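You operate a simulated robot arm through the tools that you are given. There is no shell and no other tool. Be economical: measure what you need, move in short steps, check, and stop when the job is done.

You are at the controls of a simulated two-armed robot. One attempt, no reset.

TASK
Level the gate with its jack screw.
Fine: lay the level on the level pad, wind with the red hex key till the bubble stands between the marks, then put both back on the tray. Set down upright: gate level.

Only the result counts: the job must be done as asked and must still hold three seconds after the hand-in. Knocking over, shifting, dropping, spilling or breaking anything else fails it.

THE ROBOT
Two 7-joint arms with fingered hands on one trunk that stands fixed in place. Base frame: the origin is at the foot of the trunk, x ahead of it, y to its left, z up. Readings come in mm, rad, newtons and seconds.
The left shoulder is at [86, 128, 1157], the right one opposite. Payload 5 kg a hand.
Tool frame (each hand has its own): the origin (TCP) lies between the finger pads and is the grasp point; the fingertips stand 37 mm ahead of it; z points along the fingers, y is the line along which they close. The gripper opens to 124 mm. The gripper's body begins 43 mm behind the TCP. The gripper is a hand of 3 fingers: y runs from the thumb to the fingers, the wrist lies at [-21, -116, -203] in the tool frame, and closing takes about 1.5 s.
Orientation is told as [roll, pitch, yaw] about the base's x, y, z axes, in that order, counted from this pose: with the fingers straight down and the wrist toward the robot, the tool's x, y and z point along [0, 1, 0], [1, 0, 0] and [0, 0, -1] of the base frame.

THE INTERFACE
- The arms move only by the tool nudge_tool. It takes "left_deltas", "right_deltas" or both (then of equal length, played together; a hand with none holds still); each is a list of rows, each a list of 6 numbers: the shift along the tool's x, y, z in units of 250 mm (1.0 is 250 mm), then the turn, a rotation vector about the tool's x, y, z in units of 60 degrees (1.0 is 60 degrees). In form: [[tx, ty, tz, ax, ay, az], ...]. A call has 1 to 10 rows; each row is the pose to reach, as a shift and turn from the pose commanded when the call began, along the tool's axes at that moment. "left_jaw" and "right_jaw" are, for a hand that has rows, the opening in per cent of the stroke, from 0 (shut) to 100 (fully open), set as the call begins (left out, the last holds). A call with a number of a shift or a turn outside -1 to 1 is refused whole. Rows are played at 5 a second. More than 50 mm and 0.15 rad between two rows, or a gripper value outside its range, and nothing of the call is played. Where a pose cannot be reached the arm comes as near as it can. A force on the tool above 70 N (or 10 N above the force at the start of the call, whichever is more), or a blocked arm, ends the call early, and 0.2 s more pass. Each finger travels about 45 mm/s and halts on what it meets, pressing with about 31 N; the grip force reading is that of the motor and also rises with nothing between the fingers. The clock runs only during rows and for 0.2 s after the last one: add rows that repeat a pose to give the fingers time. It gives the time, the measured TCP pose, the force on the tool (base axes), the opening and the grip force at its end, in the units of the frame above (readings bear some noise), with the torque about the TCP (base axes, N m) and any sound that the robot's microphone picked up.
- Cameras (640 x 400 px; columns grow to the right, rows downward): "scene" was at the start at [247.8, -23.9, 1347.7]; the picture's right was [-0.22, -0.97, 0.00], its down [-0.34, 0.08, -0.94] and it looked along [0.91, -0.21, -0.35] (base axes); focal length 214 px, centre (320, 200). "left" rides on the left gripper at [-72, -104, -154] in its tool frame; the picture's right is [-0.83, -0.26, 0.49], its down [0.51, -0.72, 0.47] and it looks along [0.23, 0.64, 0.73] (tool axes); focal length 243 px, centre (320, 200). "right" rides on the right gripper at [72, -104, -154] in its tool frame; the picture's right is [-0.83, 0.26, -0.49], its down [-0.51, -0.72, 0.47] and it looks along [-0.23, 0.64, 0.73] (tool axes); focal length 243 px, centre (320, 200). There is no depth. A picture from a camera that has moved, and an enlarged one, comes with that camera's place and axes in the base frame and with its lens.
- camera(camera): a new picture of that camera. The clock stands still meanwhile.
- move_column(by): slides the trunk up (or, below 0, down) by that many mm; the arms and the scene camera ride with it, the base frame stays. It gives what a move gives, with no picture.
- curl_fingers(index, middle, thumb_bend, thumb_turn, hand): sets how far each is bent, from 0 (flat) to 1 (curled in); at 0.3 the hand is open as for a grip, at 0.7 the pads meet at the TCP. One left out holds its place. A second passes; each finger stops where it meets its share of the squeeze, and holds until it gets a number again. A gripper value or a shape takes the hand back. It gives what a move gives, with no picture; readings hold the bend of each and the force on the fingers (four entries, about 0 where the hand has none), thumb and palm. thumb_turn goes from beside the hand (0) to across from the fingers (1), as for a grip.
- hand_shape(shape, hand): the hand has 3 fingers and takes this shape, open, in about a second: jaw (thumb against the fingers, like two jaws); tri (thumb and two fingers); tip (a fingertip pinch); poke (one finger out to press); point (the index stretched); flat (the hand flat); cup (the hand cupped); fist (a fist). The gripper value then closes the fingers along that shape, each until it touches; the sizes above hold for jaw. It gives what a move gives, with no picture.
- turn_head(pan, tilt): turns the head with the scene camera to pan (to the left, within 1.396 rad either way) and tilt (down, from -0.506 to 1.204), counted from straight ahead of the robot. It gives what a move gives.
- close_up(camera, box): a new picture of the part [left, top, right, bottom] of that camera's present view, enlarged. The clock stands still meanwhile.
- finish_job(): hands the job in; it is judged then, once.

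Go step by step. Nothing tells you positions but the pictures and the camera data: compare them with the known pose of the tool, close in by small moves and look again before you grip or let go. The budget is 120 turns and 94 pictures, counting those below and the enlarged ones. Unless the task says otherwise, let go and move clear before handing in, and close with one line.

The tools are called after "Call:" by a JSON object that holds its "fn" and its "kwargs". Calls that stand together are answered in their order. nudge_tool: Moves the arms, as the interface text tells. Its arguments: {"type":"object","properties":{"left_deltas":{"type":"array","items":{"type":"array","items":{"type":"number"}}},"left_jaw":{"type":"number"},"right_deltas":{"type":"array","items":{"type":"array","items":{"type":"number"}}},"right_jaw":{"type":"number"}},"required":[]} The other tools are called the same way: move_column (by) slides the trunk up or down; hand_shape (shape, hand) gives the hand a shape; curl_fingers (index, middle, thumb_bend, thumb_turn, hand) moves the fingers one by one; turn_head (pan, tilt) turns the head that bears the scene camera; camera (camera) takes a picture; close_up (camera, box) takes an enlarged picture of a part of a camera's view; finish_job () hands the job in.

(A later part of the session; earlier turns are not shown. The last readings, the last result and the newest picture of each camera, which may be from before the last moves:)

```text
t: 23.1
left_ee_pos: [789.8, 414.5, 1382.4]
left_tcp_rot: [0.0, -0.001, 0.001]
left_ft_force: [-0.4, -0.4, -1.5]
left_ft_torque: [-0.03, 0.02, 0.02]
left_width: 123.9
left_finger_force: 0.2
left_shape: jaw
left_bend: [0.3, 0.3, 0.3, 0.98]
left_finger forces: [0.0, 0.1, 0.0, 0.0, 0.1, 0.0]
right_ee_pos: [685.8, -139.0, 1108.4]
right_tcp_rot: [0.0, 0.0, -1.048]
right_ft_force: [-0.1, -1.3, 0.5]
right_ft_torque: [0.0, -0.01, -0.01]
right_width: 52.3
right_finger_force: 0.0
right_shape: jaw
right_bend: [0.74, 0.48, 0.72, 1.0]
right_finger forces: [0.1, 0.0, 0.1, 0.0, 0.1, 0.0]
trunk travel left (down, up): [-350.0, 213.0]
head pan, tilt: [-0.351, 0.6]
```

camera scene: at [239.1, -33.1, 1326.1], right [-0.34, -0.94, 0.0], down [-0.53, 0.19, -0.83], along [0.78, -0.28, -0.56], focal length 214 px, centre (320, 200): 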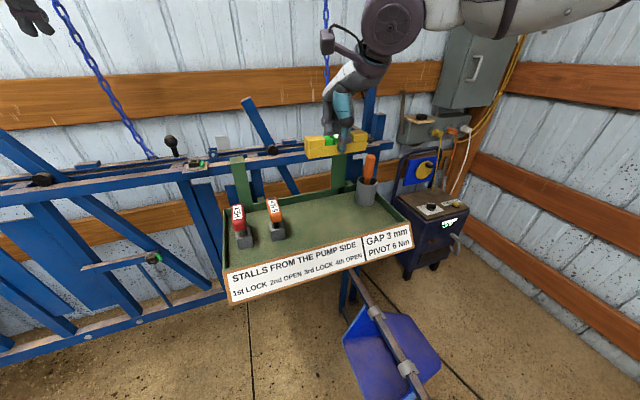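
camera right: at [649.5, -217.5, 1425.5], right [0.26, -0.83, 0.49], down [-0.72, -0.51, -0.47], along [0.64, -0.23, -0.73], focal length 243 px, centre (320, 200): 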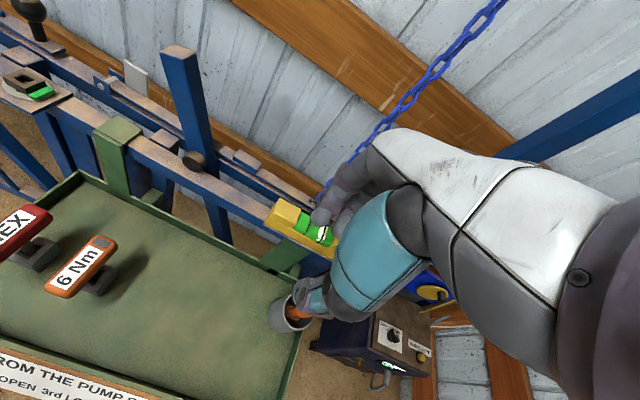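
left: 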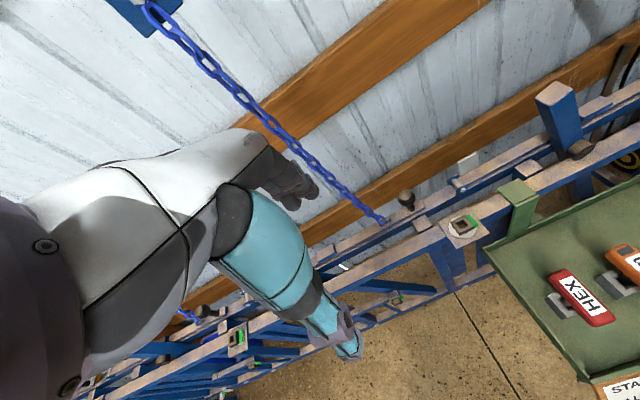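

No warning at the lower height. I'll continue toward the key while turning the last 30°.

Call:
{"fn": "nudge_tool", "kwargs": {"right_deltas": [[0.074, -0.096, 0, 0, 0, 0.1], [0.148, -0.192, 0, 0, 0, 0.2], [0.222, -0.288, 0, 0, 0, 0.3], [0.296, -0.384, 0, 0, 0, 0.4], [0.369, -0.48, 0, 0, 0, 0.5]]}}

Call:
{"fn": "camera", "kwargs": {"camera": "right"}}

Call:
{"fn": "camera", "kwargs": {"camera": "scene"}}

```text
t: 24.2
left_ee_pos: [786.7, 414.7, 1385.3]
left_tcp_rot: [-0.002, -0.001, -0.001]
left_ft_force: [-0.3, -0.1, 0.0]
left_ft_torque: [0.0, -0.04, 0.0]
left_width: 124.0
left_finger_force: 0.0
left_shape: jaw
left_bend: [0.3, 0.3, 0.3, 0.98]
left_finger forces: [0.0, 0.1, 0.0, 0.0, 0.1, 0.0]
right_ee_pos: [648.8, -152.8, 1090.9]
right_tcp_rot: [0.008, 0.016, -1.567]
right_ft_force: [0.2, -0.2, -0.2]
right_ft_torque: [0.01, -0.03, -0.03]
right_width: 52.1
right_finger_force: 0.1
right_shape: jaw
right_bend: [0.74, 0.48, 0.72, 1.0]
right_finger forces: [0.0, 0.0, 0.1, 0.0, 0.0, 0.0]
right hand out of reach, approached as far as the arm can: row 1, 2, 3, 4, 5
trunk travel left (down, up): [-350.0, 213.0]
head pan, tilt: [-0.351, 0.6]
```

```text
61 pictures are left
camera right: at [720.1, -52.1, 1246.7], right [-0.83, -0.27, 0.48], down [-0.51, 0.73, -0.46], along [-0.22, -0.63, -0.74], focal length 243 px, centre (320, 200)
```

right: 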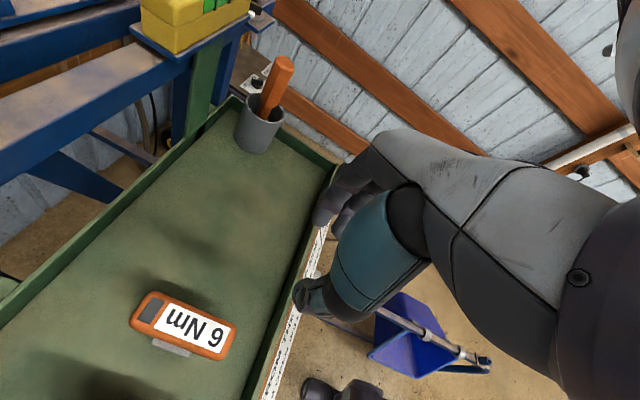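

```text
60 pictures are left
camera scene: at [238.4, -33.4, 1326.3], right [-0.34, -0.94, 0.0], down [-0.53, 0.19, -0.83], along [0.78, -0.28, -0.56], focal length 214 px, centre (320, 200)
```

scene: 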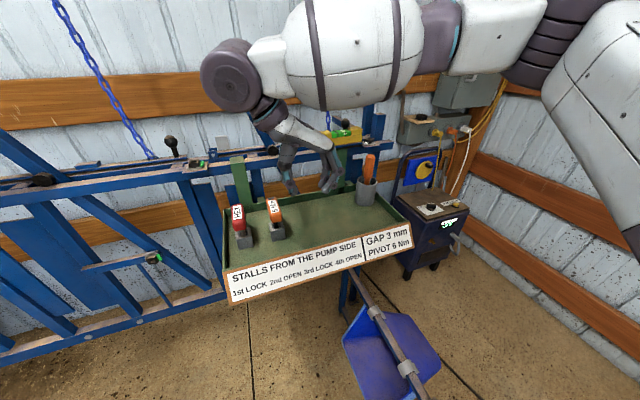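

Yaw -90 can't reach the key, so I'll turn the hand round to yaw +90, rising and backing off to the right as I go.

Call:
{"fn": "nudge_tool", "kwargs": {"right_deltas": [[0.02, 0.05, -0.1, 0, 0, 0], [0.04, 0.1, -0.2, 0, 0, -0.125], [0.06, 0.15, -0.3, 0, 0, -0.25], [0.08, 0.2, -0.4, 0, 0, -0.375], [0.1, 0.25, -0.44, 0, 0, -0.5], [0.12, 0.3, -0.44, 0, 0, -0.625], [0.14, 0.35, -0.44, 0, 0, -0.75], [0.16, 0.4, -0.44, 0, 0, -0.875], [0.16, 0.4, -0.44, 0, 0, -1.0]]}}

Call:
{"fn": "nudge_tool", "kwargs": {"right_deltas": [[0, 0, 0, 0, 0, -0.125], [0, 0, 0, 0, 0, -0.25], [0, 0, 0, 0, 0, -0.375], [0, 0, 0, 0, 0, -0.5], [0, 0, 0, 0, 0, -0.625], [0, 0, 0, 0, 0, -0.75], [0, 0, 0, 0, 0, -0.875], [0, 0, 0, 0, 0, -1.0]]}}

Call:
{"fn": "nudge_tool", "kwargs": {"right_deltas": [[0, 0, 0, 0, 0, -0.125], [0, 0, 0, 0, 0, -0.25], [0, 0, 0, 0, 0, -0.375], [0, 0, 0, 0, 0, -0.5], [0, 0, 0, 0, 0, -0.625], [0, 0, 0, 0, 0, -0.75], [0, 0, 0, 0, 0, -0.875], [0, 0, 0, 0, 0, -1.0]]}}

```text
t: 26.2
left_ee_pos: [788.1, 414.6, 1385.0]
left_tcp_rot: [0.001, 0.0, -0.001]
left_ft_force: [0.3, 0.3, -0.1]
left_ft_torque: [-0.01, -0.03, -0.01]
left_width: 123.8
left_finger_force: 0.0
left_shape: jaw
left_bend: [0.3, 0.3, 0.3, 0.98]
left_finger forces: [0.0, 0.0, 0.0, 0.0, 0.0, 0.0]
right_ee_pos: [690.8, -257.7, 1200.3]
right_tcp_rot: [0.0, 0.001, -0.522]
right_ft_force: [-0.6, 0.1, -0.5]
right_ft_torque: [0.0, -0.02, -0.03]
right_width: 52.3
right_finger_force: 0.2
right_shape: jaw
right_bend: [0.74, 0.48, 0.72, 1.0]
right_finger forces: [0.0, 0.0, 0.0, 0.0, 0.0, 0.1]
trunk travel left (down, up): [-350.0, 213.0]
head pan, tilt: [-0.351, 0.6]
```

```text
t: 28.1
left_ee_pos: [789.8, 414.6, 1384.1]
left_tcp_rot: [0.001, 0.001, 0.001]
left_ft_force: [-0.7, -0.5, -0.6]
left_ft_torque: [0.03, 0.04, 0.02]
left_width: 123.6
left_finger_force: 0.0
left_shape: jaw
left_bend: [0.3, 0.3, 0.3, 0.98]
left_finger forces: [0.0, 0.0, 0.1, 0.0, 0.1, 0.0]
right_ee_pos: [692.4, -255.9, 1199.8]
right_tcp_rot: [0.0, 0.0, 0.526]
right_ft_force: [0.1, 0.4, 0.2]
right_ft_torque: [-0.01, 0.01, -0.01]
right_width: 52.2
right_finger_force: 0.0
right_shape: jaw
right_bend: [0.74, 0.48, 0.72, 1.0]
right_finger forces: [0.0, 0.1, 0.1, 0.0, 0.0, 0.0]
trunk travel left (down, up): [-350.0, 213.0]
head pan, tilt: [-0.351, 0.6]
```

```text
t: 29.9
left_ee_pos: [789.7, 415.7, 1382.4]
left_tcp_rot: [-0.001, 0.003, 0.001]
left_ft_force: [0.3, 0.6, -0.7]
left_ft_torque: [0.0, 0.02, -0.02]
left_width: 123.5
left_finger_force: 0.0
left_shape: jaw
left_bend: [0.3, 0.3, 0.3, 0.98]
left_finger forces: [0.1, 0.1, 0.1, 0.0, 0.1, 0.0]
right_ee_pos: [691.8, -255.3, 1198.9]
right_tcp_rot: [0.0, 0.002, 1.572]
right_ft_force: [0.5, -1.0, 0.2]
right_ft_torque: [-0.02, 0.02, 0.03]
right_width: 52.4
right_finger_force: 0.1
right_shape: jaw
right_bend: [0.74, 0.48, 0.72, 1.0]
right_finger forces: [0.0, 0.0, 0.0, 0.1, 0.0, 0.1]
trunk travel left (down, up): [-350.0, 213.0]
head pan, tilt: [-0.351, 0.6]
```

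Yaw +90 is fine. Now I'll slide over to above the key at (706,8) and look.

Call:
{"fn": "nudge_tool", "kwargs": {"right_deltas": [[-0.01, 0.18, 0, 0, 0, 0], [-0.02, 0.36, 0, 0, 0, 0], [-0.03, 0.54, 0, 0, 0, 0], [-0.04, 0.72, 0, 0, 0, 0], [-0.057, 0.9, 0, 0, 0, 0], [-0.057, 1.0, 0, 0, 0, 0], [-0.057, 1.0, 0.16, 0, 0, 0], [-0.057, 1.0, 0.32, 0, 0, 0], [-0.057, 1.0, 0.32, 0, 0, 0]]}}

Call:
{"fn": "camera", "kwargs": {"camera": "right"}}

Call:
{"fn": "close_up", "kwargs": {"camera": "scene", "box": [190, 150, 318, 230]}}

```text
t: 31.9
left_ee_pos: [787.8, 415.9, 1386.1]
left_tcp_rot: [-0.002, -0.001, -0.001]
left_ft_force: [0.5, -0.1, -0.3]
left_ft_torque: [-0.07, -0.05, 0.02]
left_width: 123.8
left_finger_force: 0.0
left_shape: jaw
left_bend: [0.3, 0.3, 0.3, 0.98]
left_finger forces: [0.0, 0.0, 0.0, 0.0, 0.0, 0.0]
right_ee_pos: [704.0, -6.8, 1120.8]
right_tcp_rot: [-0.001, -0.001, 1.571]
right_ft_force: [0.0, 0.7, 1.3]
right_ft_torque: [0.03, 0.0, 0.01]
right_width: 52.0
right_finger_force: 0.0
right_shape: jaw
right_bend: [0.74, 0.48, 0.72, 1.0]
right_finger forces: [0.1, 0.1, 0.0, 0.1, 0.0, 0.0]
trunk travel left (down, up): [-350.0, 213.0]
head pan, tilt: [-0.351, 0.6]
```

```text
59 pictures are left
camera right: at [631.4, -111.7, 1273.6], right [0.83, 0.26, 0.49], down [0.51, -0.72, -0.47], along [0.23, 0.64, -0.73], focal length 243 px, centre (320, 200)
```

right: 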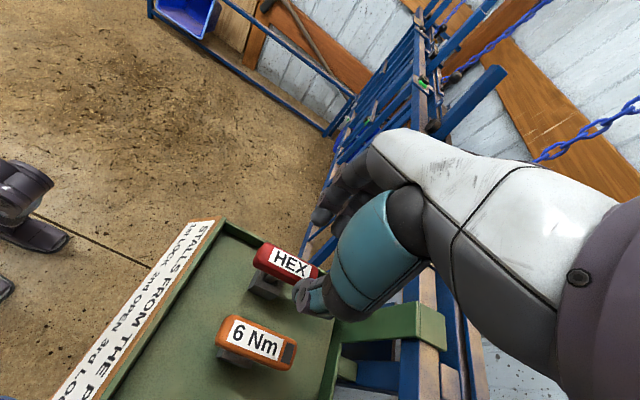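

```text
5.00 times, centred on (254, 190) of scene
camera zoom: at [239.0, -33.1, 1326.2], right [-0.34, -0.94, 0.0], down [-0.53, 0.19, -0.83], along [0.78, -0.28, -0.56], focal length 1072 px, centre (650, 250)
```

zoom: 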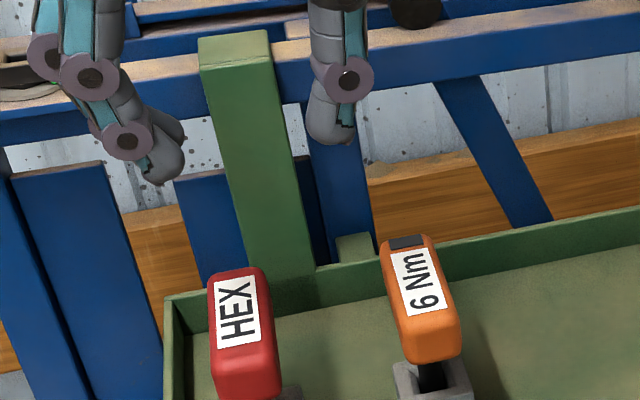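

The handle centre reads (708,13). I'll centre on it and descend to straddle the handle.

Call:
{"fn": "nudge_tool", "kwargs": {"right_deltas": [[-0.014, 0.079, 0.0, 0, 0, 0], [-0.014, 0.079, 0.16, 0, 0, 0], [-0.014, 0.079, 0.3, 0, 0, 0], [-0.014, 0.079, 0.4, 0, 0, 0], [-0.014, 0.079, 0.46, 0, 0, 0]]}}

Call:
{"fn": "camera", "kwargs": {"camera": "right"}}

Call:
{"fn": "close_up", "kwargs": {"camera": "scene", "box": [190, 170, 318, 250]}}

```text
t: 33.0
left_ee_pos: [788.5, 413.6, 1383.1]
left_tcp_rot: [0.0, -0.001, 0.0]
left_ft_force: [0.2, 0.2, -0.3]
left_ft_torque: [0.02, 0.02, 0.01]
left_width: 123.9
left_finger_force: 0.2
left_shape: jaw
left_bend: [0.3, 0.3, 0.3, 0.98]
left_finger forces: [0.0, 0.0, 0.0, 0.0, 0.1, 0.1]
right_ee_pos: [707.2, 12.9, 1005.2]
right_tcp_rot: [0.001, 0.002, 1.569]
right_ft_force: [-0.1, 0.8, -0.4]
right_ft_torque: [0.0, 0.03, -0.04]
right_width: 52.1
right_finger_force: 0.1
right_shape: jaw
right_bend: [0.74, 0.48, 0.72, 1.0]
right_finger forces: [0.0, 0.0, 0.1, 0.0, 0.1, 0.1]
trunk travel left (down, up): [-350.0, 213.0]
head pan, tilt: [-0.351, 0.6]
```

```text
57 pictures are left
camera right: at [635.4, -92.6, 1157.7], right [0.83, 0.26, 0.49], down [0.51, -0.72, -0.47], along [0.23, 0.64, -0.73], focal length 243 px, centre (320, 200)
```

right: 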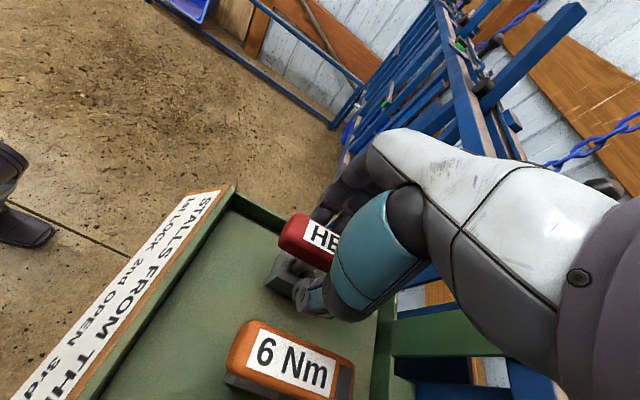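

```text
5.00 times, centred on (254, 210) of scene
camera zoom: at [240.5, -34.3, 1325.8], right [-0.34, -0.94, 0.0], down [-0.53, 0.19, -0.82], along [0.77, -0.28, -0.57], focal length 1072 px, centre (650, 150)
```

zoom: 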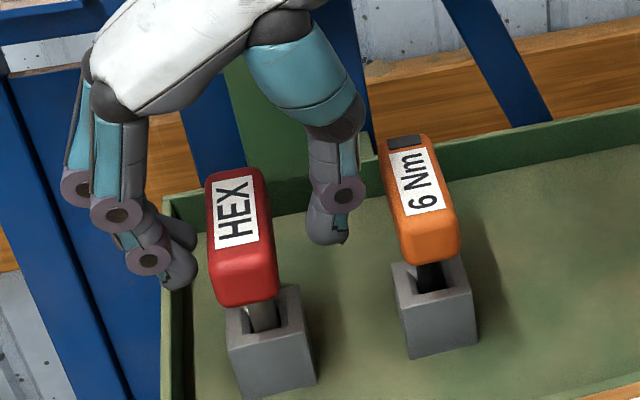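

The thumb and fingers straddle the handle at its centre. I'll lower another 10 mm and close.

Call:
{"fn": "nudge_tool", "kwargs": {"right_deltas": [[0, 0, 0.04, 0, 0, 0]]}}

Call:
{"fn": "nudge_tool", "kwargs": {"right_deltas": [[0, 0, 0, 0, 0, 0], [0, 0, 0, 0, 0, 0], [0, 0, 0, 0, 0, 0], [0, 0, 0, 0, 0, 0], [0, 0, 0, 0, 0, 0], [0, 0, 0, 0, 0, 0]], "right_jaw": 0}}

Call:
{"fn": "close_up", "kwargs": {"camera": "scene", "box": [190, 170, 318, 250]}}

```text
t: 33.5
left_ee_pos: [790.1, 414.4, 1383.6]
left_tcp_rot: [0.001, -0.001, 0.0]
left_ft_force: [0.1, -0.1, 0.2]
left_ft_torque: [-0.01, 0.0, 0.0]
left_width: 123.8
left_finger_force: 0.0
left_shape: jaw
left_bend: [0.3, 0.3, 0.3, 0.98]
left_finger forces: [0.0, 0.0, 0.0, 0.1, 0.0, 0.0]
right_ee_pos: [708.1, 13.1, 995.7]
right_tcp_rot: [-0.001, -0.001, 1.571]
right_ft_force: [-0.9, -0.5, -1.1]
right_ft_torque: [-0.02, -0.02, 0.01]
right_width: 52.1
right_finger_force: 0.0
right_shape: jaw
right_bend: [0.74, 0.48, 0.72, 1.0]
right_finger forces: [0.0, 0.1, 0.1, 0.0, 0.0, 0.0]
trunk travel left (down, up): [-350.0, 213.0]
head pan, tilt: [-0.351, 0.6]
```

```text
t: 34.9
left_ee_pos: [789.1, 414.6, 1384.4]
left_tcp_rot: [0.0, 0.002, 0.0]
left_ft_force: [0.5, 0.0, -0.4]
left_ft_torque: [-0.04, 0.03, 0.02]
left_width: 123.7
left_finger_force: 0.0
left_shape: jaw
left_bend: [0.3, 0.3, 0.3, 0.98]
left_finger forces: [0.0, 0.0, 0.0, 0.0, 0.0, 0.0]
right_ee_pos: [708.0, 13.6, 995.0]
right_tcp_rot: [0.0, 0.0, 1.57]
right_ft_force: [-0.2, 0.6, 0.3]
right_ft_torque: [0.1, 0.04, -0.04]
right_width: 25.4
right_finger_force: 31.5
right_shape: jaw
right_bend: [0.73, 0.59, 0.74, 1.0]
right_finger forces: [18.3, 9.8, 0.0, 0.1, 27.0, 0.0]
trunk travel left (down, up): [-350.0, 213.0]
head pan, tilt: [-0.351, 0.6]
```

```text
5.00 times, centred on (254, 210) of scene
camera zoom: at [240.1, -33.5, 1325.9], right [-0.34, -0.94, 0.0], down [-0.53, 0.19, -0.83], along [0.77, -0.28, -0.56], focal length 1072 px, centre (650, 150)
```

zoom: 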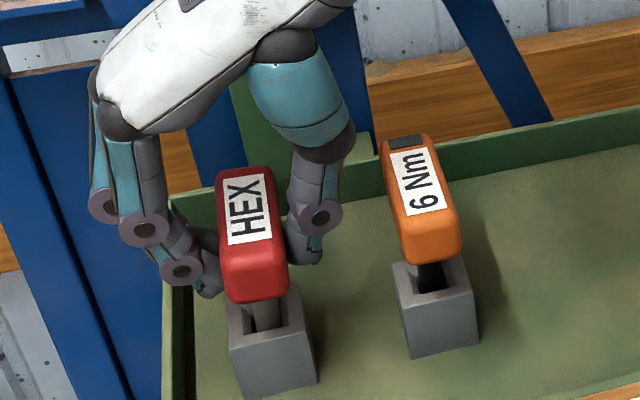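

The handle is gripped at 25 mm. I'll lift the key out and look at its shaft.

Call:
{"fn": "nudge_tool", "kwargs": {"right_deltas": [[0, 0, -0.08, 0, 0, 0], [0, 0, -0.2, 0, 0, 0], [0, 0, -0.38, 0, 0, 0], [0, 0, -0.56, 0, 0, 0], [0, 0, -0.74, 0, 0, 0], [0, 0, -0.8, 0, 0, 0]]}}

Call:
{"fn": "close_up", "kwargs": {"camera": "scene", "box": [180, 110, 340, 210]}}

Call:
{"fn": "camera", "kwargs": {"camera": "left"}}

```text
t: 36.2
left_ee_pos: [788.4, 414.5, 1384.7]
left_tcp_rot: [0.001, 0.0, 0.0]
left_ft_force: [-0.2, 0.0, 0.3]
left_ft_torque: [0.01, 0.03, 0.06]
left_width: 123.7
left_finger_force: 0.1
left_shape: jaw
left_bend: [0.3, 0.3, 0.3, 0.98]
left_finger forces: [0.0, 0.1, 0.0, 0.0, 0.1, 0.1]
right_ee_pos: [707.4, 14.6, 1194.8]
right_tcp_rot: [0.003, 0.0, 1.57]
right_ft_force: [0.1, 0.8, -1.8]
right_ft_torque: [0.04, -0.01, -0.01]
right_width: 25.3
right_finger_force: 31.2
right_shape: jaw
right_bend: [0.73, 0.59, 0.74, 1.0]
right_finger forces: [18.0, 9.4, 0.0, 0.0, 27.6, 0.1]
trunk travel left (down, up): [-350.0, 213.0]
head pan, tilt: [-0.351, 0.6]
```

```text
4.00 times, centred on (260, 160) of scene
camera zoom: at [240.4, -33.8, 1325.8], right [-0.34, -0.94, 0.0], down [-0.53, 0.19, -0.82], along [0.77, -0.28, -0.57], focal length 858 px, centre (560, 360)
```

zoom: 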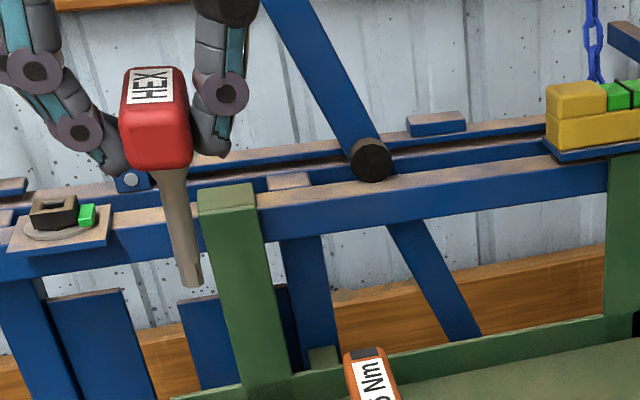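

```text
53 pictures are left
camera left: at [685.7, 343.2, 1538.0], right [-0.26, -0.83, -0.49], down [-0.72, 0.51, -0.47], along [0.64, 0.23, -0.73], focal length 243 px, centre (320, 200)
```

left: 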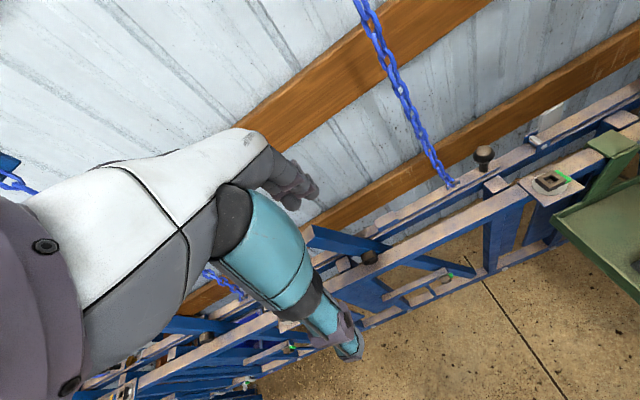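

The key shaft hangs vertical with its tip about 103 mm below the TCP. I'll raise the trunk 120 mm for better reach and check the shaft close-up.

Call:
{"fn": "move_column", "kwargs": {"by": 120}}

Call:
{"fn": "turn_head", "kwargs": {"pan": -0.351, "tilt": 0.6}}

Call:
{"fn": "close_up", "kwargs": {"camera": "right", "box": [240, 200, 400, 300]}}

```text
t: 37.8
left_ee_pos: [790.5, 415.8, 1503.2]
left_tcp_rot: [-0.001, 0.003, 0.001]
left_ft_force: [1.4, -0.1, -0.4]
left_ft_torque: [0.01, 0.02, 0.0]
left_width: 123.7
left_finger_force: 0.0
left_shape: jaw
left_bend: [0.3, 0.3, 0.3, 0.98]
left_finger forces: [0.0, 0.0, 0.0, 0.1, 0.0, 0.0]
right_ee_pos: [698.0, 11.3, 1353.7]
right_tcp_rot: [-0.056, 0.0, 1.568]
right_ft_force: [0.6, -0.5, -2.3]
right_ft_torque: [-0.01, 0.06, 0.03]
right_width: 25.5
right_finger_force: 31.1
right_shape: jaw
right_bend: [0.73, 0.59, 0.74, 1.0]
right_finger forces: [18.0, 9.5, 0.0, 0.0, 27.5, 0.0]
trunk travel left (down, up): [-470.0, 93.0]
head pan, tilt: [-0.351, 0.6]
```

```text
t: 38.4
left_ee_pos: [789.5, 414.3, 1505.1]
left_tcp_rot: [0.001, 0.001, 0.0]
left_ft_force: [-0.2, 0.0, -0.6]
left_ft_torque: [-0.03, -0.01, 0.02]
left_width: 123.6
left_finger_force: 0.0
left_shape: jaw
left_bend: [0.3, 0.3, 0.3, 0.98]
left_finger forces: [0.0, 0.0, 0.0, 0.0, 0.0, 0.1]
right_ee_pos: [696.7, 12.3, 1355.2]
right_tcp_rot: [-0.061, -0.003, 1.566]
right_ft_force: [0.2, 0.4, -1.9]
right_ft_torque: [0.03, 0.06, 0.0]
right_width: 25.6
right_finger_force: 30.8
right_shape: jaw
right_bend: [0.73, 0.59, 0.74, 1.0]
right_finger forces: [18.0, 9.5, 0.1, 0.1, 27.7, 0.0]
trunk travel left (down, up): [-470.0, 93.0]
head pan, tilt: [-0.351, 0.6]
```

```text
4.00 times, centred on (320, 250) of right
camera zoom: at [614.9, -93.3, 1503.5], right [0.8, 0.26, 0.54], down [0.53, -0.72, -0.44], along [0.28, 0.64, -0.72], focal length 970 px, centre (320, 0)
```

zoom: 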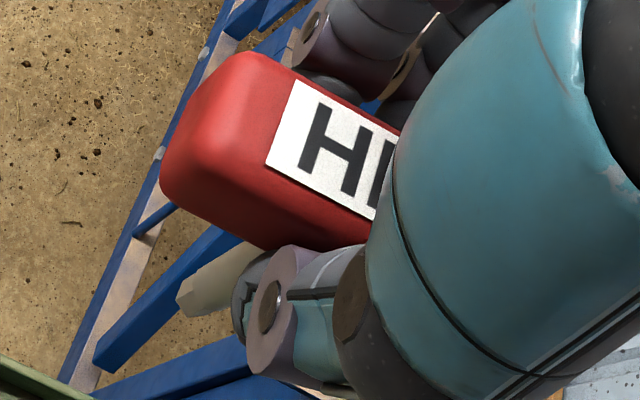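

The shaft looks faceted. The arm rode up slightly off-level, so I'll correct that while moving toward the jack and turning to yaw 30.

Call:
{"fn": "nudge_tool", "kwargs": {"right_deltas": [[-0.03, -0.125, 0, 0, 0, 0.125], [-0.06, -0.25, 0, 0, 0, 0.25], [-0.1, -0.375, 0, 0, 0, 0.375], [-0.15, -0.5, 0, 0, 0, 0.5], [-0.2, -0.625, 0, 0, 0, 0.625], [-0.26, -0.75, 0, 0, 0, 0.75], [-0.32, -0.875, 0, 0, 0, 0.875], [-0.372, -1.0, 0, 0, 0, 1.0], [-0.372, -1.0, 0, 0, 0, 1.0]]}}

```text
t: 40.4
left_ee_pos: [789.7, 415.1, 1504.0]
left_tcp_rot: [-0.002, 0.0, 0.001]
left_ft_force: [0.0, 0.1, 0.7]
left_ft_torque: [-0.03, 0.0, 0.0]
left_width: 123.8
left_finger_force: 0.0
left_shape: jaw
left_bend: [0.3, 0.3, 0.3, 0.98]
left_finger forces: [0.1, 0.0, 0.0, 0.0, 0.0, 0.0]
right_ee_pos: [789.1, -238.6, 1359.2]
right_tcp_rot: [-0.028, -0.05, 0.519]
right_ft_force: [0.7, 1.1, -2.2]
right_ft_torque: [-0.03, 0.05, 0.02]
right_width: 25.4
right_finger_force: 30.5
right_shape: jaw
right_bend: [0.73, 0.59, 0.74, 1.0]
right_finger forces: [17.9, 9.5, 0.0, 0.0, 27.5, 0.0]
trunk travel left (down, up): [-470.0, 93.0]
head pan, tilt: [-0.351, 0.6]
```

The tool has a 0.057 rad tilt left from the lift. I'll fix that first, then move above the socket, turning to yaw 0.

Call:
{"fn": "nudge_tool", "kwargs": {"right_deltas": [[0, 0, 0, 0.0473, 0.027, 0], [0, 0, 0, 0.0473, 0.027, 0]]}}

Call:
{"fn": "nudge_tool", "kwargs": {"right_deltas": [[-0.164, -0.036, 0.04, 0, 0, 0.1], [-0.328, -0.071, 0.08, 0, 0, 0.2], [-0.492, -0.107, 0.16, 0, 0, 0.3], [-0.656, -0.142, 0.24, 0, 0, 0.4], [-0.82, -0.178, 0.3, 0, 0, 0.496], [-0.82, -0.178, 0.34, 0, 0, 0.496]]}}

Call:
{"fn": "camera", "kwargs": {"camera": "scene"}}

Call:
{"fn": "camera", "kwargs": {"camera": "right"}}

```text
t: 41.0
left_ee_pos: [787.9, 414.9, 1504.8]
left_tcp_rot: [0.0, -0.001, 0.001]
left_ft_force: [0.1, -0.2, 0.5]
left_ft_torque: [0.01, -0.01, -0.03]
left_width: 123.8
left_finger_force: 0.0
left_shape: jaw
left_bend: [0.3, 0.3, 0.3, 0.98]
left_finger forces: [0.1, 0.0, 0.1, 0.0, 0.1, 0.0]
right_ee_pos: [790.2, -238.5, 1360.4]
right_tcp_rot: [0.001, -0.001, 0.52]
right_ft_force: [-0.1, -0.4, -1.5]
right_ft_torque: [-0.03, 0.01, -0.03]
right_width: 24.9
right_finger_force: 31.1
right_shape: jaw
right_bend: [0.73, 0.59, 0.74, 1.0]
right_finger forces: [17.8, 9.6, 0.0, 0.1, 27.4, 0.0]
trunk travel left (down, up): [-470.0, 93.0]
head pan, tilt: [-0.351, 0.6]
```

```text
t: 42.4
left_ee_pos: [789.1, 415.0, 1505.0]
left_tcp_rot: [-0.002, -0.001, 0.0]
left_ft_force: [0.6, 0.3, -1.2]
left_ft_torque: [-0.01, 0.01, -0.01]
left_width: 123.5
left_finger_force: 0.0
left_shape: jaw
left_bend: [0.3, 0.3, 0.3, 0.98]
left_finger forces: [0.0, 0.0, 0.0, 0.0, 0.0, 0.0]
right_ee_pos: [850.4, -438.9, 1274.7]
right_tcp_rot: [-0.001, -0.001, 0.001]
right_ft_force: [-0.8, 0.5, -1.6]
right_ft_torque: [0.0, -0.04, 0.01]
right_width: 25.2
right_finger_force: 31.0
right_shape: jaw
right_bend: [0.73, 0.59, 0.74, 1.0]
right_finger forces: [17.8, 9.5, 0.0, 0.0, 27.4, 0.1]
trunk travel left (down, up): [-470.0, 93.0]
head pan, tilt: [-0.351, 0.6]
```

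```text
51 pictures are left
camera scene: at [199.8, -33.3, 1458.0], right [-0.34, -0.94, 0.0], down [-0.53, 0.19, -0.82], along [0.77, -0.28, -0.57], focal length 214 px, centre (320, 200)
```

scene: 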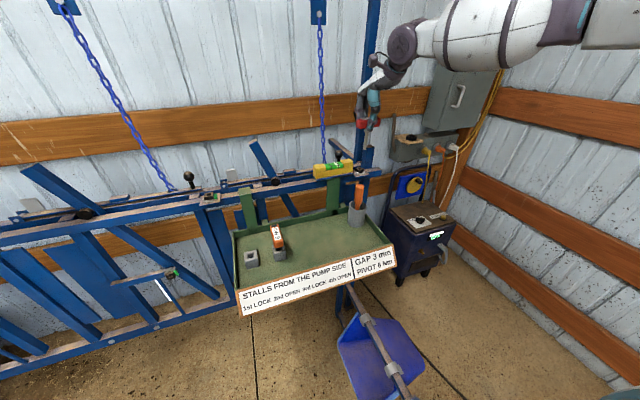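

```text
50 pictures are left
camera right: at [746.1, -366.3, 1427.6], right [0.26, -0.83, 0.49], down [-0.72, -0.51, -0.47], along [0.64, -0.23, -0.73], focal length 243 px, centre (320, 200)
```

right: 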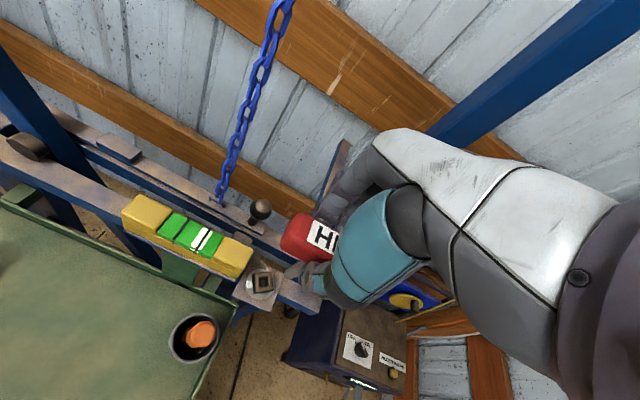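

The hand is above the jack at yaw 0 with no reach warning. I'll zoom from both cameras to measure socket and shaft tip.

Call:
{"fn": "close_up", "kwargs": {"camera": "right", "box": [180, 200, 340, 300]}}

Call:
{"fn": "close_up", "kwargs": {"camera": "scene", "box": [300, 100, 412, 200]}}

```text
4.00 times, centred on (260, 250) of right
camera zoom: at [746.1, -366.3, 1427.6], right [0.26, -0.83, 0.49], down [-0.72, -0.51, -0.47], along [0.64, -0.23, -0.73], focal length 970 px, centre (560, 0)
```

zoom: 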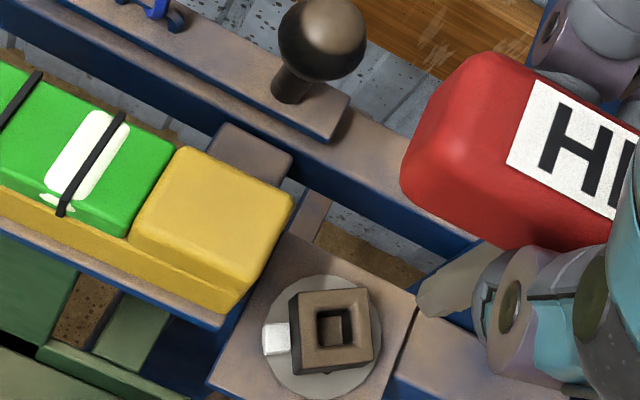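

```text
4.00 times, centred on (356, 150) of scene
camera zoom: at [199.8, -33.3, 1458.0], right [-0.34, -0.94, 0.0], down [-0.53, 0.19, -0.82], along [0.77, -0.28, -0.57], focal length 858 px, centre (176, 400)
```

zoom: 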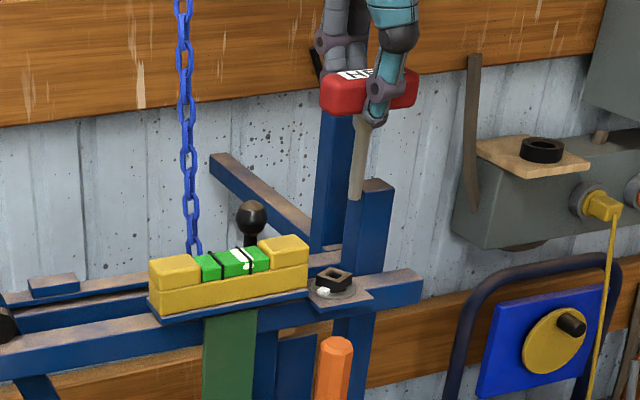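

The shaft tip needs about +9 mm in x and +6 mm in y. I'll zoom harder on the tip and the socket to see their shapes and angles.

Call:
{"fn": "close_up", "kwargs": {"camera": "right", "box": [240, 258, 304, 298]}}

Call:
{"fn": "close_up", "kwargs": {"camera": "scene", "box": [368, 122, 416, 152]}}

```text
10.00 times, centred on (272, 278) of right
camera zoom: at [746.1, -366.3, 1427.6], right [0.26, -0.83, 0.49], down [-0.72, -0.51, -0.47], along [0.64, -0.23, -0.73], focal length 2426 px, centre (800, -580)
```

zoom: 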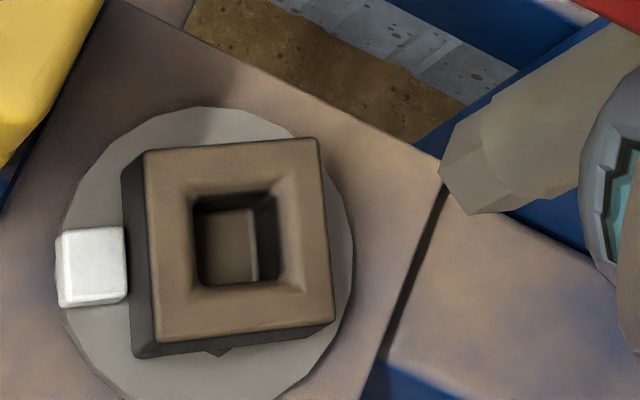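

```text
13.33 times, centred on (392, 137) of scene
camera zoom: at [199.8, -33.3, 1458.0], right [-0.34, -0.94, 0.0], down [-0.53, 0.19, -0.82], along [0.77, -0.28, -0.57], focal length 2860 px, centre (-640, 1040)
```

zoom: 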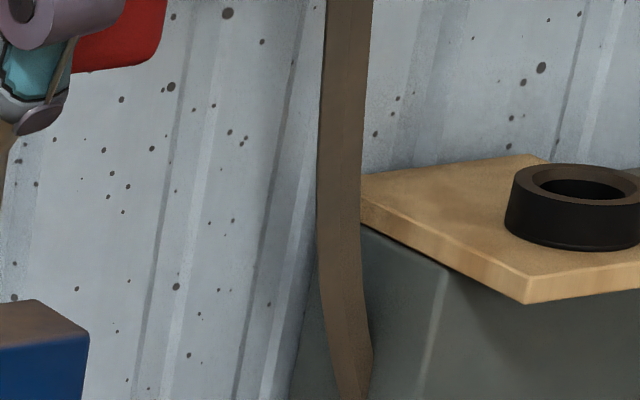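

The socket is square with a chamfered mouth and the shaft also seems square. One tighter zoom on the tip will give its orientation.

Call:
{"fn": "close_up", "kwargs": {"camera": "right", "box": [280, 258, 312, 278]}}

Call:
{"fn": "close_up", "kwargs": {"camera": "scene", "box": [364, 112, 412, 142]}}

```text
16.00 times, centred on (296, 268) of right
camera zoom: at [746.1, -366.3, 1427.6], right [0.26, -0.83, 0.49], down [-0.72, -0.51, -0.47], along [0.64, -0.23, -0.73], focal length 3882 px, centre (704, -888)
```

zoom: 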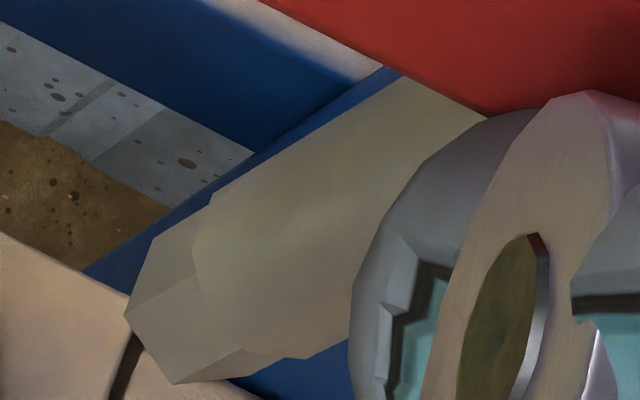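

```text
13.33 times, centred on (388, 127) of scene
camera zoom: at [199.8, -33.3, 1458.0], right [-0.34, -0.94, 0.0], down [-0.53, 0.19, -0.82], along [0.77, -0.28, -0.57], focal length 2860 px, centre (-587, 1173)
```

zoom: 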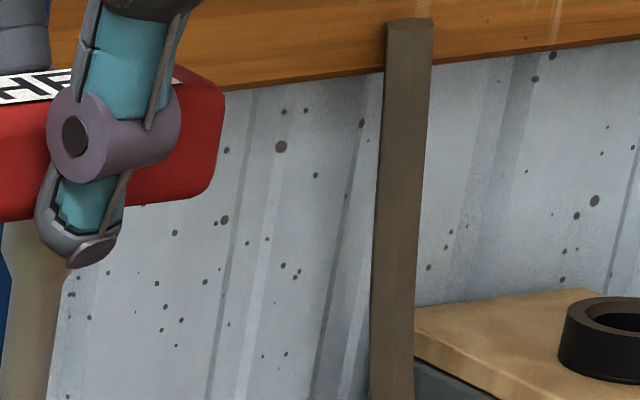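

The tip is a small hex and the socket a chamfered square mouth. I'll shift +9 mm in x and +6 mm in y, lower to just above the socket and compare.

Call:
{"fn": "nudge_tool", "kwargs": {"right_deltas": [[0.024, 0.036, 0, 0, 0, 0], [0.024, 0.036, 0.12, 0, 0, 0], [0.024, 0.036, 0.24, 0, 0, 0], [0.024, 0.036, 0.26, 0, 0, 0]]}}

Call:
{"fn": "close_up", "kwargs": {"camera": "right", "box": [240, 228, 304, 268]}}

Call:
{"fn": "close_up", "kwargs": {"camera": "scene", "box": [360, 140, 424, 180]}}

```text
t: 43.4
left_ee_pos: [788.1, 415.3, 1504.6]
left_tcp_rot: [-0.002, 0.001, -0.001]
left_ft_force: [-0.6, -0.1, 0.5]
left_ft_torque: [-0.01, 0.01, -0.02]
left_width: 124.1
left_finger_force: 0.1
left_shape: jaw
left_bend: [0.3, 0.3, 0.3, 0.98]
left_finger forces: [0.0, 0.0, 0.1, 0.1, 0.0, 0.0]
right_ee_pos: [860.5, -431.4, 1210.9]
right_tcp_rot: [0.001, -0.002, 0.0]
right_ft_force: [0.2, 0.4, -1.6]
right_ft_torque: [-0.03, -0.01, 0.01]
right_width: 25.2
right_finger_force: 30.7
right_shape: jaw
right_bend: [0.73, 0.59, 0.74, 1.0]
right_finger forces: [17.8, 9.5, 0.0, 0.0, 27.4, 0.0]
trunk travel left (down, up): [-470.0, 93.0]
head pan, tilt: [-0.351, 0.6]
```

```text
10.00 times, centred on (272, 248) of right
camera zoom: at [755.2, -360.4, 1363.7], right [0.26, -0.83, 0.49], down [-0.72, -0.51, -0.47], along [0.64, -0.23, -0.73], focal length 2426 px, centre (800, -280)
```

zoom: 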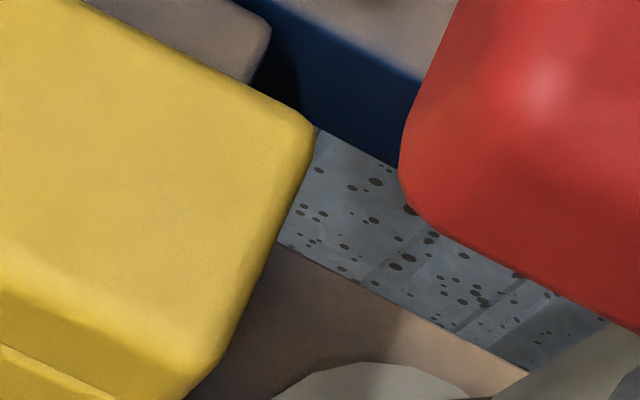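

```text
10.00 times, centred on (392, 160) of scene
camera zoom: at [199.5, -33.0, 1458.1], right [-0.34, -0.94, 0.0], down [-0.53, 0.19, -0.83], along [0.77, -0.28, -0.56], focal length 2145 px, centre (-400, 600)
```

zoom: 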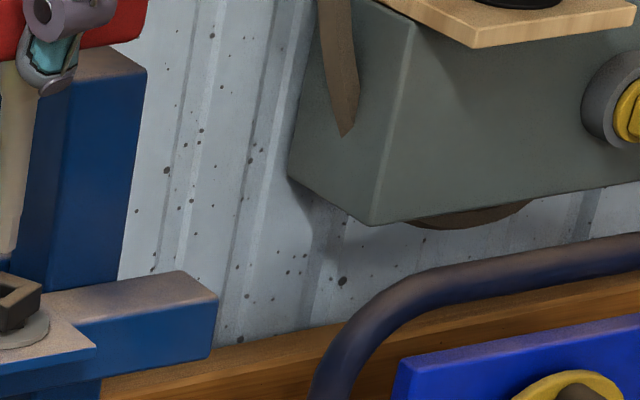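

My boxes missed the spot; I'll re-aim the zooms at the socket.

Call:
{"fn": "close_up", "kwargs": {"camera": "right", "box": [256, 256, 320, 296]}}

Call:
{"fn": "close_up", "kwargs": {"camera": "scene", "box": [335, 143, 383, 173]}}

```text
10.00 times, centred on (288, 276) of right
camera zoom: at [755.2, -360.4, 1363.7], right [0.26, -0.83, 0.49], down [-0.72, -0.51, -0.47], along [0.64, -0.23, -0.73], focal length 2426 px, centre (640, -560)
```

zoom: 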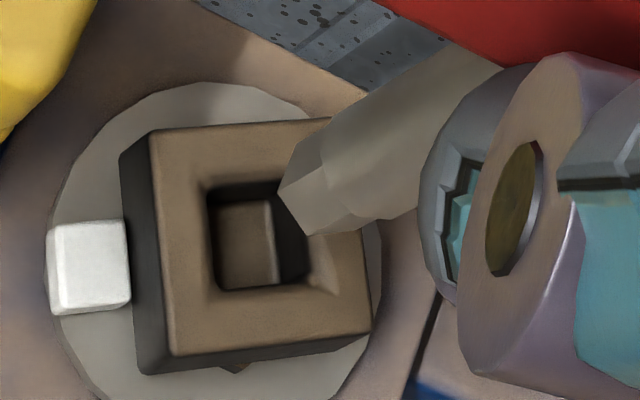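

```text
13.33 times, centred on (359, 158) of scene
camera zoom: at [199.5, -33.0, 1458.1], right [-0.34, -0.94, 0.0], down [-0.53, 0.19, -0.83], along [0.77, -0.28, -0.56], focal length 2860 px, centre (-200, 760)
```

zoom: 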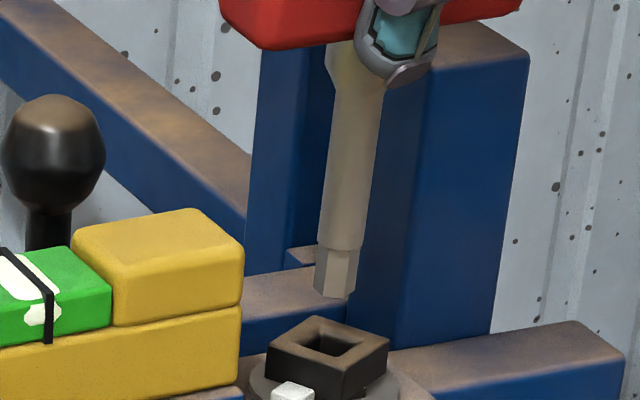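

Tip and socket are nearly aligned (about -1 mm in x, +1.5 mm in y off) with roughly 20 mm to go. I'll correct and descend gently.

Call:
{"fn": "nudge_tool", "kwargs": {"right_deltas": [[0.006, -0.004, 0.03, 0, 0, 0], [0.006, -0.004, 0.06, 0, 0, 0], [0.006, -0.004, 0.07, 0, 0, 0], [0.006, -0.004, 0.08, 0, 0, 0]]}}

Call:
{"fn": "close_up", "kwargs": {"camera": "right", "box": [256, 256, 320, 296]}}

Call:
{"fn": "close_up", "kwargs": {"camera": "scene", "box": [335, 143, 383, 173]}}

```text
t: 44.4
left_ee_pos: [786.2, 415.9, 1506.4]
left_tcp_rot: [-0.001, -0.003, 0.001]
left_ft_force: [-1.0, 0.0, 0.8]
left_ft_torque: [0.04, -0.03, -0.02]
left_width: 123.8
left_finger_force: 0.1
left_shape: jaw
left_bend: [0.3, 0.3, 0.3, 0.98]
left_finger forces: [0.0, 0.1, 0.0, 0.1, 0.0, 0.1]
right_ee_pos: [858.6, -428.4, 1194.7]
right_tcp_rot: [0.003, -0.006, 0.001]
right_ft_force: [-0.1, 0.8, 13.4]
right_ft_torque: [0.0, -0.05, 0.02]
right_width: 25.7
right_finger_force: 30.6
right_shape: jaw
right_bend: [0.73, 0.59, 0.74, 1.0]
right_finger forces: [19.7, 11.1, 0.0, 0.0, 30.4, 0.1]
trunk travel left (down, up): [-470.0, 93.0]
head pan, tilt: [-0.351, 0.6]
```

```text
10.00 times, centred on (288, 276) of right
camera zoom: at [753.6, -358.4, 1346.9], right [0.26, -0.83, 0.49], down [-0.72, -0.51, -0.48], along [0.65, -0.23, -0.73], focal length 2426 px, centre (640, -560)
```

zoom: 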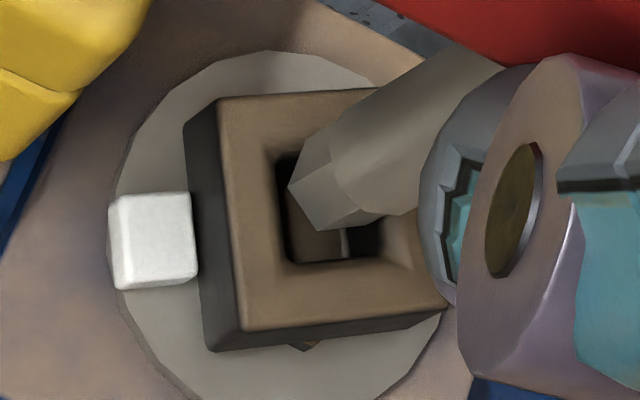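

```text
13.33 times, centred on (359, 158) of scene
camera zoom: at [197.4, -32.8, 1458.6], right [-0.34, -0.94, 0.0], down [-0.53, 0.19, -0.83], along [0.78, -0.28, -0.56], focal length 2860 px, centre (-200, 760)
```

zoom: 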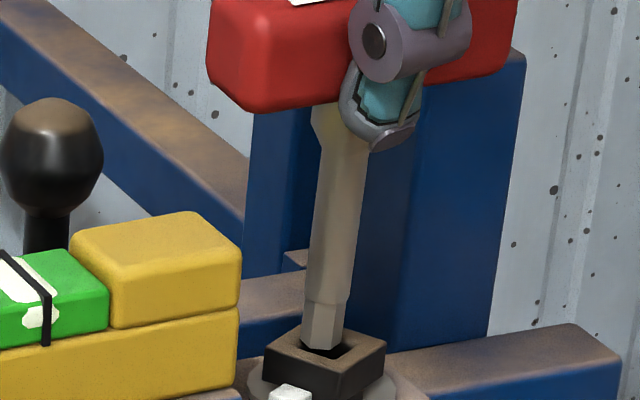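

The tip touched the rim on the far side. I'll lift slightly, shift -2.2 mm in x and -1 mm in y, and try again.

Call:
{"fn": "nudge_tool", "kwargs": {"right_deltas": [[0, 0, -0.02, 0, 0, 0], [-0.004, -0.009, -0.02, 0, 0, 0], [-0.004, -0.009, 0, 0, 0, 0], [-0.004, -0.009, 0.02, 0, 0, 0]]}}

Call:
{"fn": "close_up", "kwargs": {"camera": "scene", "box": [335, 143, 383, 173]}}

Call:
{"fn": "close_up", "kwargs": {"camera": "right", "box": [256, 256, 320, 296]}}

```text
t: 45.4
left_ee_pos: [784.0, 416.3, 1507.9]
left_tcp_rot: [-0.003, -0.003, -0.001]
left_ft_force: [0.5, 0.0, 0.5]
left_ft_torque: [-0.03, -0.01, 0.0]
left_width: 123.8
left_finger_force: 0.0
left_shape: jaw
left_bend: [0.3, 0.3, 0.3, 0.98]
left_finger forces: [0.0, 0.0, 0.0, 0.0, 0.0, 0.0]
right_ee_pos: [854.6, -429.2, 1192.3]
right_tcp_rot: [0.0, -0.01, 0.003]
right_ft_force: [0.4, 1.1, 27.7]
right_ft_torque: [0.07, -0.36, -0.02]
right_width: 26.7
right_finger_force: 31.1
right_shape: jaw
right_bend: [0.74, 0.59, 0.74, 1.0]
right_finger forces: [24.2, 13.2, 0.0, 0.0, 33.8, 0.0]
trunk travel left (down, up): [-470.0, 93.0]
head pan, tilt: [-0.351, 0.6]
```

```text
13.33 times, centred on (359, 158) of scene
camera zoom: at [195.1, -31.5, 1459.2], right [-0.34, -0.94, 0.0], down [-0.53, 0.19, -0.83], along [0.78, -0.28, -0.56], focal length 2860 px, centre (-200, 760)
```

zoom: 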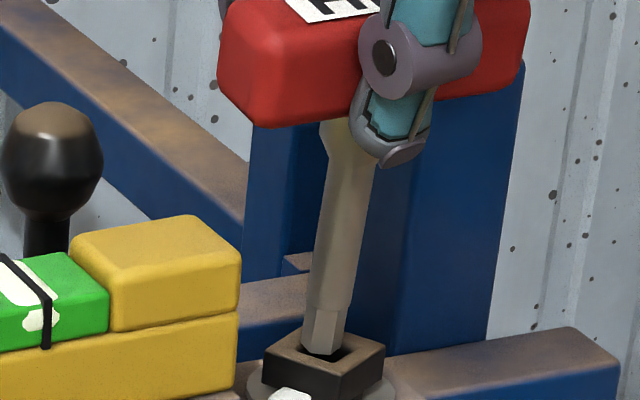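

```text
10.00 times, centred on (288, 276) of right
camera zoom: at [748.4, -358.8, 1344.9], right [0.26, -0.83, 0.5], down [-0.72, -0.51, -0.48], along [0.65, -0.23, -0.72], focal length 2426 px, centre (640, -560)
```

zoom: 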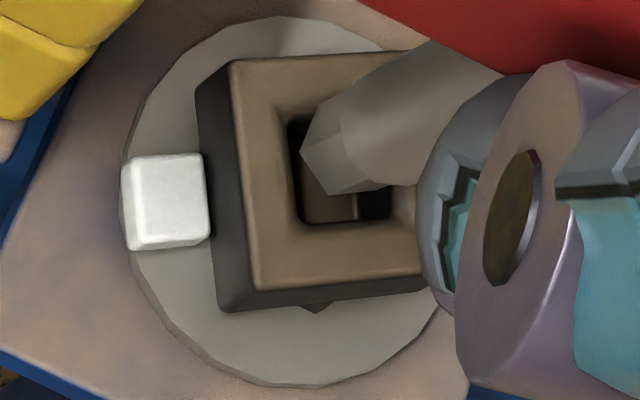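

Still hanging on the far rim and pressing 28 N. I'll lift 12 mm clear and check the key's attitude.

Call:
{"fn": "nudge_tool", "kwargs": {"right_deltas": [[0, 0, -0.04, 0, 0, 0], [0, 0, -0.07, 0, 0, 0], [0, 0, -0.07, 0, 0, 0]]}}

Call:
{"fn": "close_up", "kwargs": {"camera": "scene", "box": [335, 143, 383, 173]}}

Call:
{"fn": "close_up", "kwargs": {"camera": "right", "box": [256, 256, 320, 296]}}

```text
t: 46.1
left_ee_pos: [788.3, 415.5, 1505.0]
left_tcp_rot: [0.0, 0.0, 0.001]
left_ft_force: [0.2, -0.1, 0.2]
left_ft_torque: [0.03, -0.03, 0.04]
left_width: 123.7
left_finger_force: 0.2
left_shape: jaw
left_bend: [0.3, 0.3, 0.3, 0.98]
left_finger forces: [0.0, 0.0, 0.0, 0.0, 0.1, 0.1]
right_ee_pos: [855.9, -432.5, 1202.4]
right_tcp_rot: [-0.002, 0.001, 0.001]
right_ft_force: [-0.2, 1.0, -1.7]
right_ft_torque: [0.0, -0.03, -0.02]
right_width: 26.0
right_finger_force: 31.0
right_shape: jaw
right_bend: [0.73, 0.59, 0.74, 1.0]
right_finger forces: [18.6, 9.4, 0.0, 0.1, 28.2, 0.0]
trunk travel left (down, up): [-470.0, 93.0]
head pan, tilt: [-0.351, 0.6]
```

```text
13.33 times, centred on (359, 158) of scene
camera zoom: at [198.7, -33.4, 1458.0], right [-0.34, -0.94, 0.0], down [-0.53, 0.19, -0.83], along [0.78, -0.28, -0.56], focal length 2860 px, centre (-200, 760)
```

zoom: 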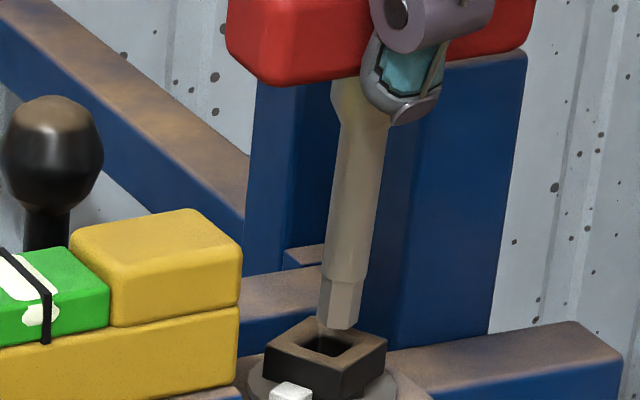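

```text
10.00 times, centred on (288, 276) of right
camera zoom: at [751.3, -361.3, 1355.3], right [0.26, -0.83, 0.49], down [-0.72, -0.51, -0.47], along [0.64, -0.23, -0.73], focal length 2426 px, centre (640, -560)
```

zoom: 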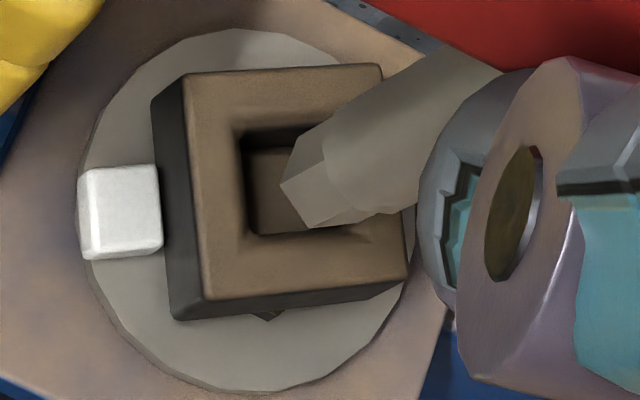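

Both cameras now agree: the tip is about 108 mm below the TCP and stands 2 mm in x and 2.5 mm in y short of centre. The hex best fits the square at 15° off, so I'll turn to yaw -15, recentre and lower.

Call:
{"fn": "nudge_tool", "kwargs": {"right_deltas": [[0.006, 0.009, 0, 0, 0, 0.12], [0.012, 0.018, 0, 0, 0, 0.25], [0.012, 0.018, 0.02, 0, 0, 0.25], [0.012, 0.018, 0.04, 0, 0, 0.25]]}}

Call:
{"fn": "close_up", "kwargs": {"camera": "scene", "box": [335, 143, 383, 173]}}

Call:
{"fn": "close_up", "kwargs": {"camera": "right", "box": [256, 246, 320, 286]}}

```text
t: 47.1
left_ee_pos: [787.8, 415.5, 1506.2]
left_tcp_rot: [-0.002, 0.0, -0.001]
left_ft_force: [-0.1, 0.0, 0.4]
left_ft_torque: [-0.01, -0.04, 0.01]
left_width: 123.7
left_finger_force: 0.2
left_shape: jaw
left_bend: [0.3, 0.3, 0.3, 0.98]
left_finger forces: [0.0, 0.1, 0.1, 0.0, 0.0, 0.0]
right_ee_pos: [860.5, -427.1, 1194.0]
right_tcp_rot: [0.002, -0.005, -0.26]
right_ft_force: [0.5, -0.5, 2.9]
right_ft_torque: [-0.06, -0.12, 0.0]
right_width: 26.2
right_finger_force: 30.9
right_shape: jaw
right_bend: [0.73, 0.59, 0.74, 1.0]
right_finger forces: [19.4, 10.4, 0.1, 0.0, 28.8, 0.1]
trunk travel left (down, up): [-470.0, 93.0]
head pan, tilt: [-0.351, 0.6]
```

```text
13.33 times, centred on (359, 158) of scene
camera zoom: at [198.1, -33.1, 1458.4], right [-0.34, -0.94, 0.0], down [-0.53, 0.19, -0.83], along [0.78, -0.28, -0.56], focal length 2860 px, centre (-200, 760)
```

zoom: 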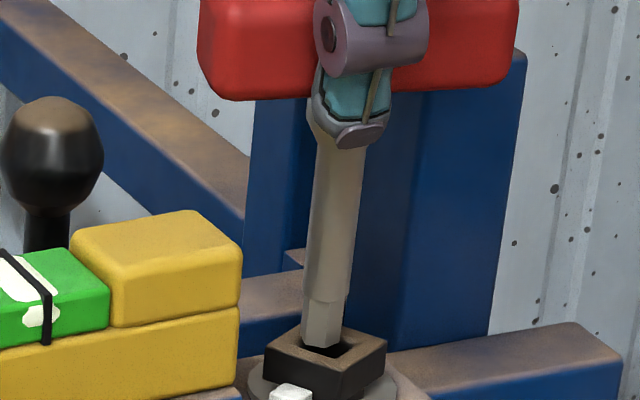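

```text
10.00 times, centred on (288, 266) of right
camera zoom: at [778.7, -332.4, 1347.5], right [0.04, -0.87, 0.49], down [-0.83, -0.3, -0.48], along [0.56, -0.39, -0.73], focal length 2426 px, centre (640, -460)
```

zoom: 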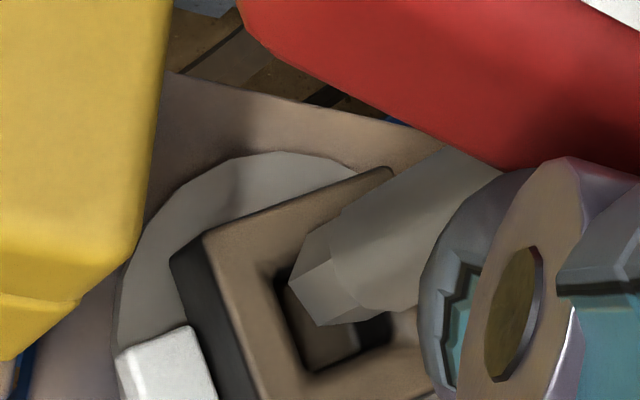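

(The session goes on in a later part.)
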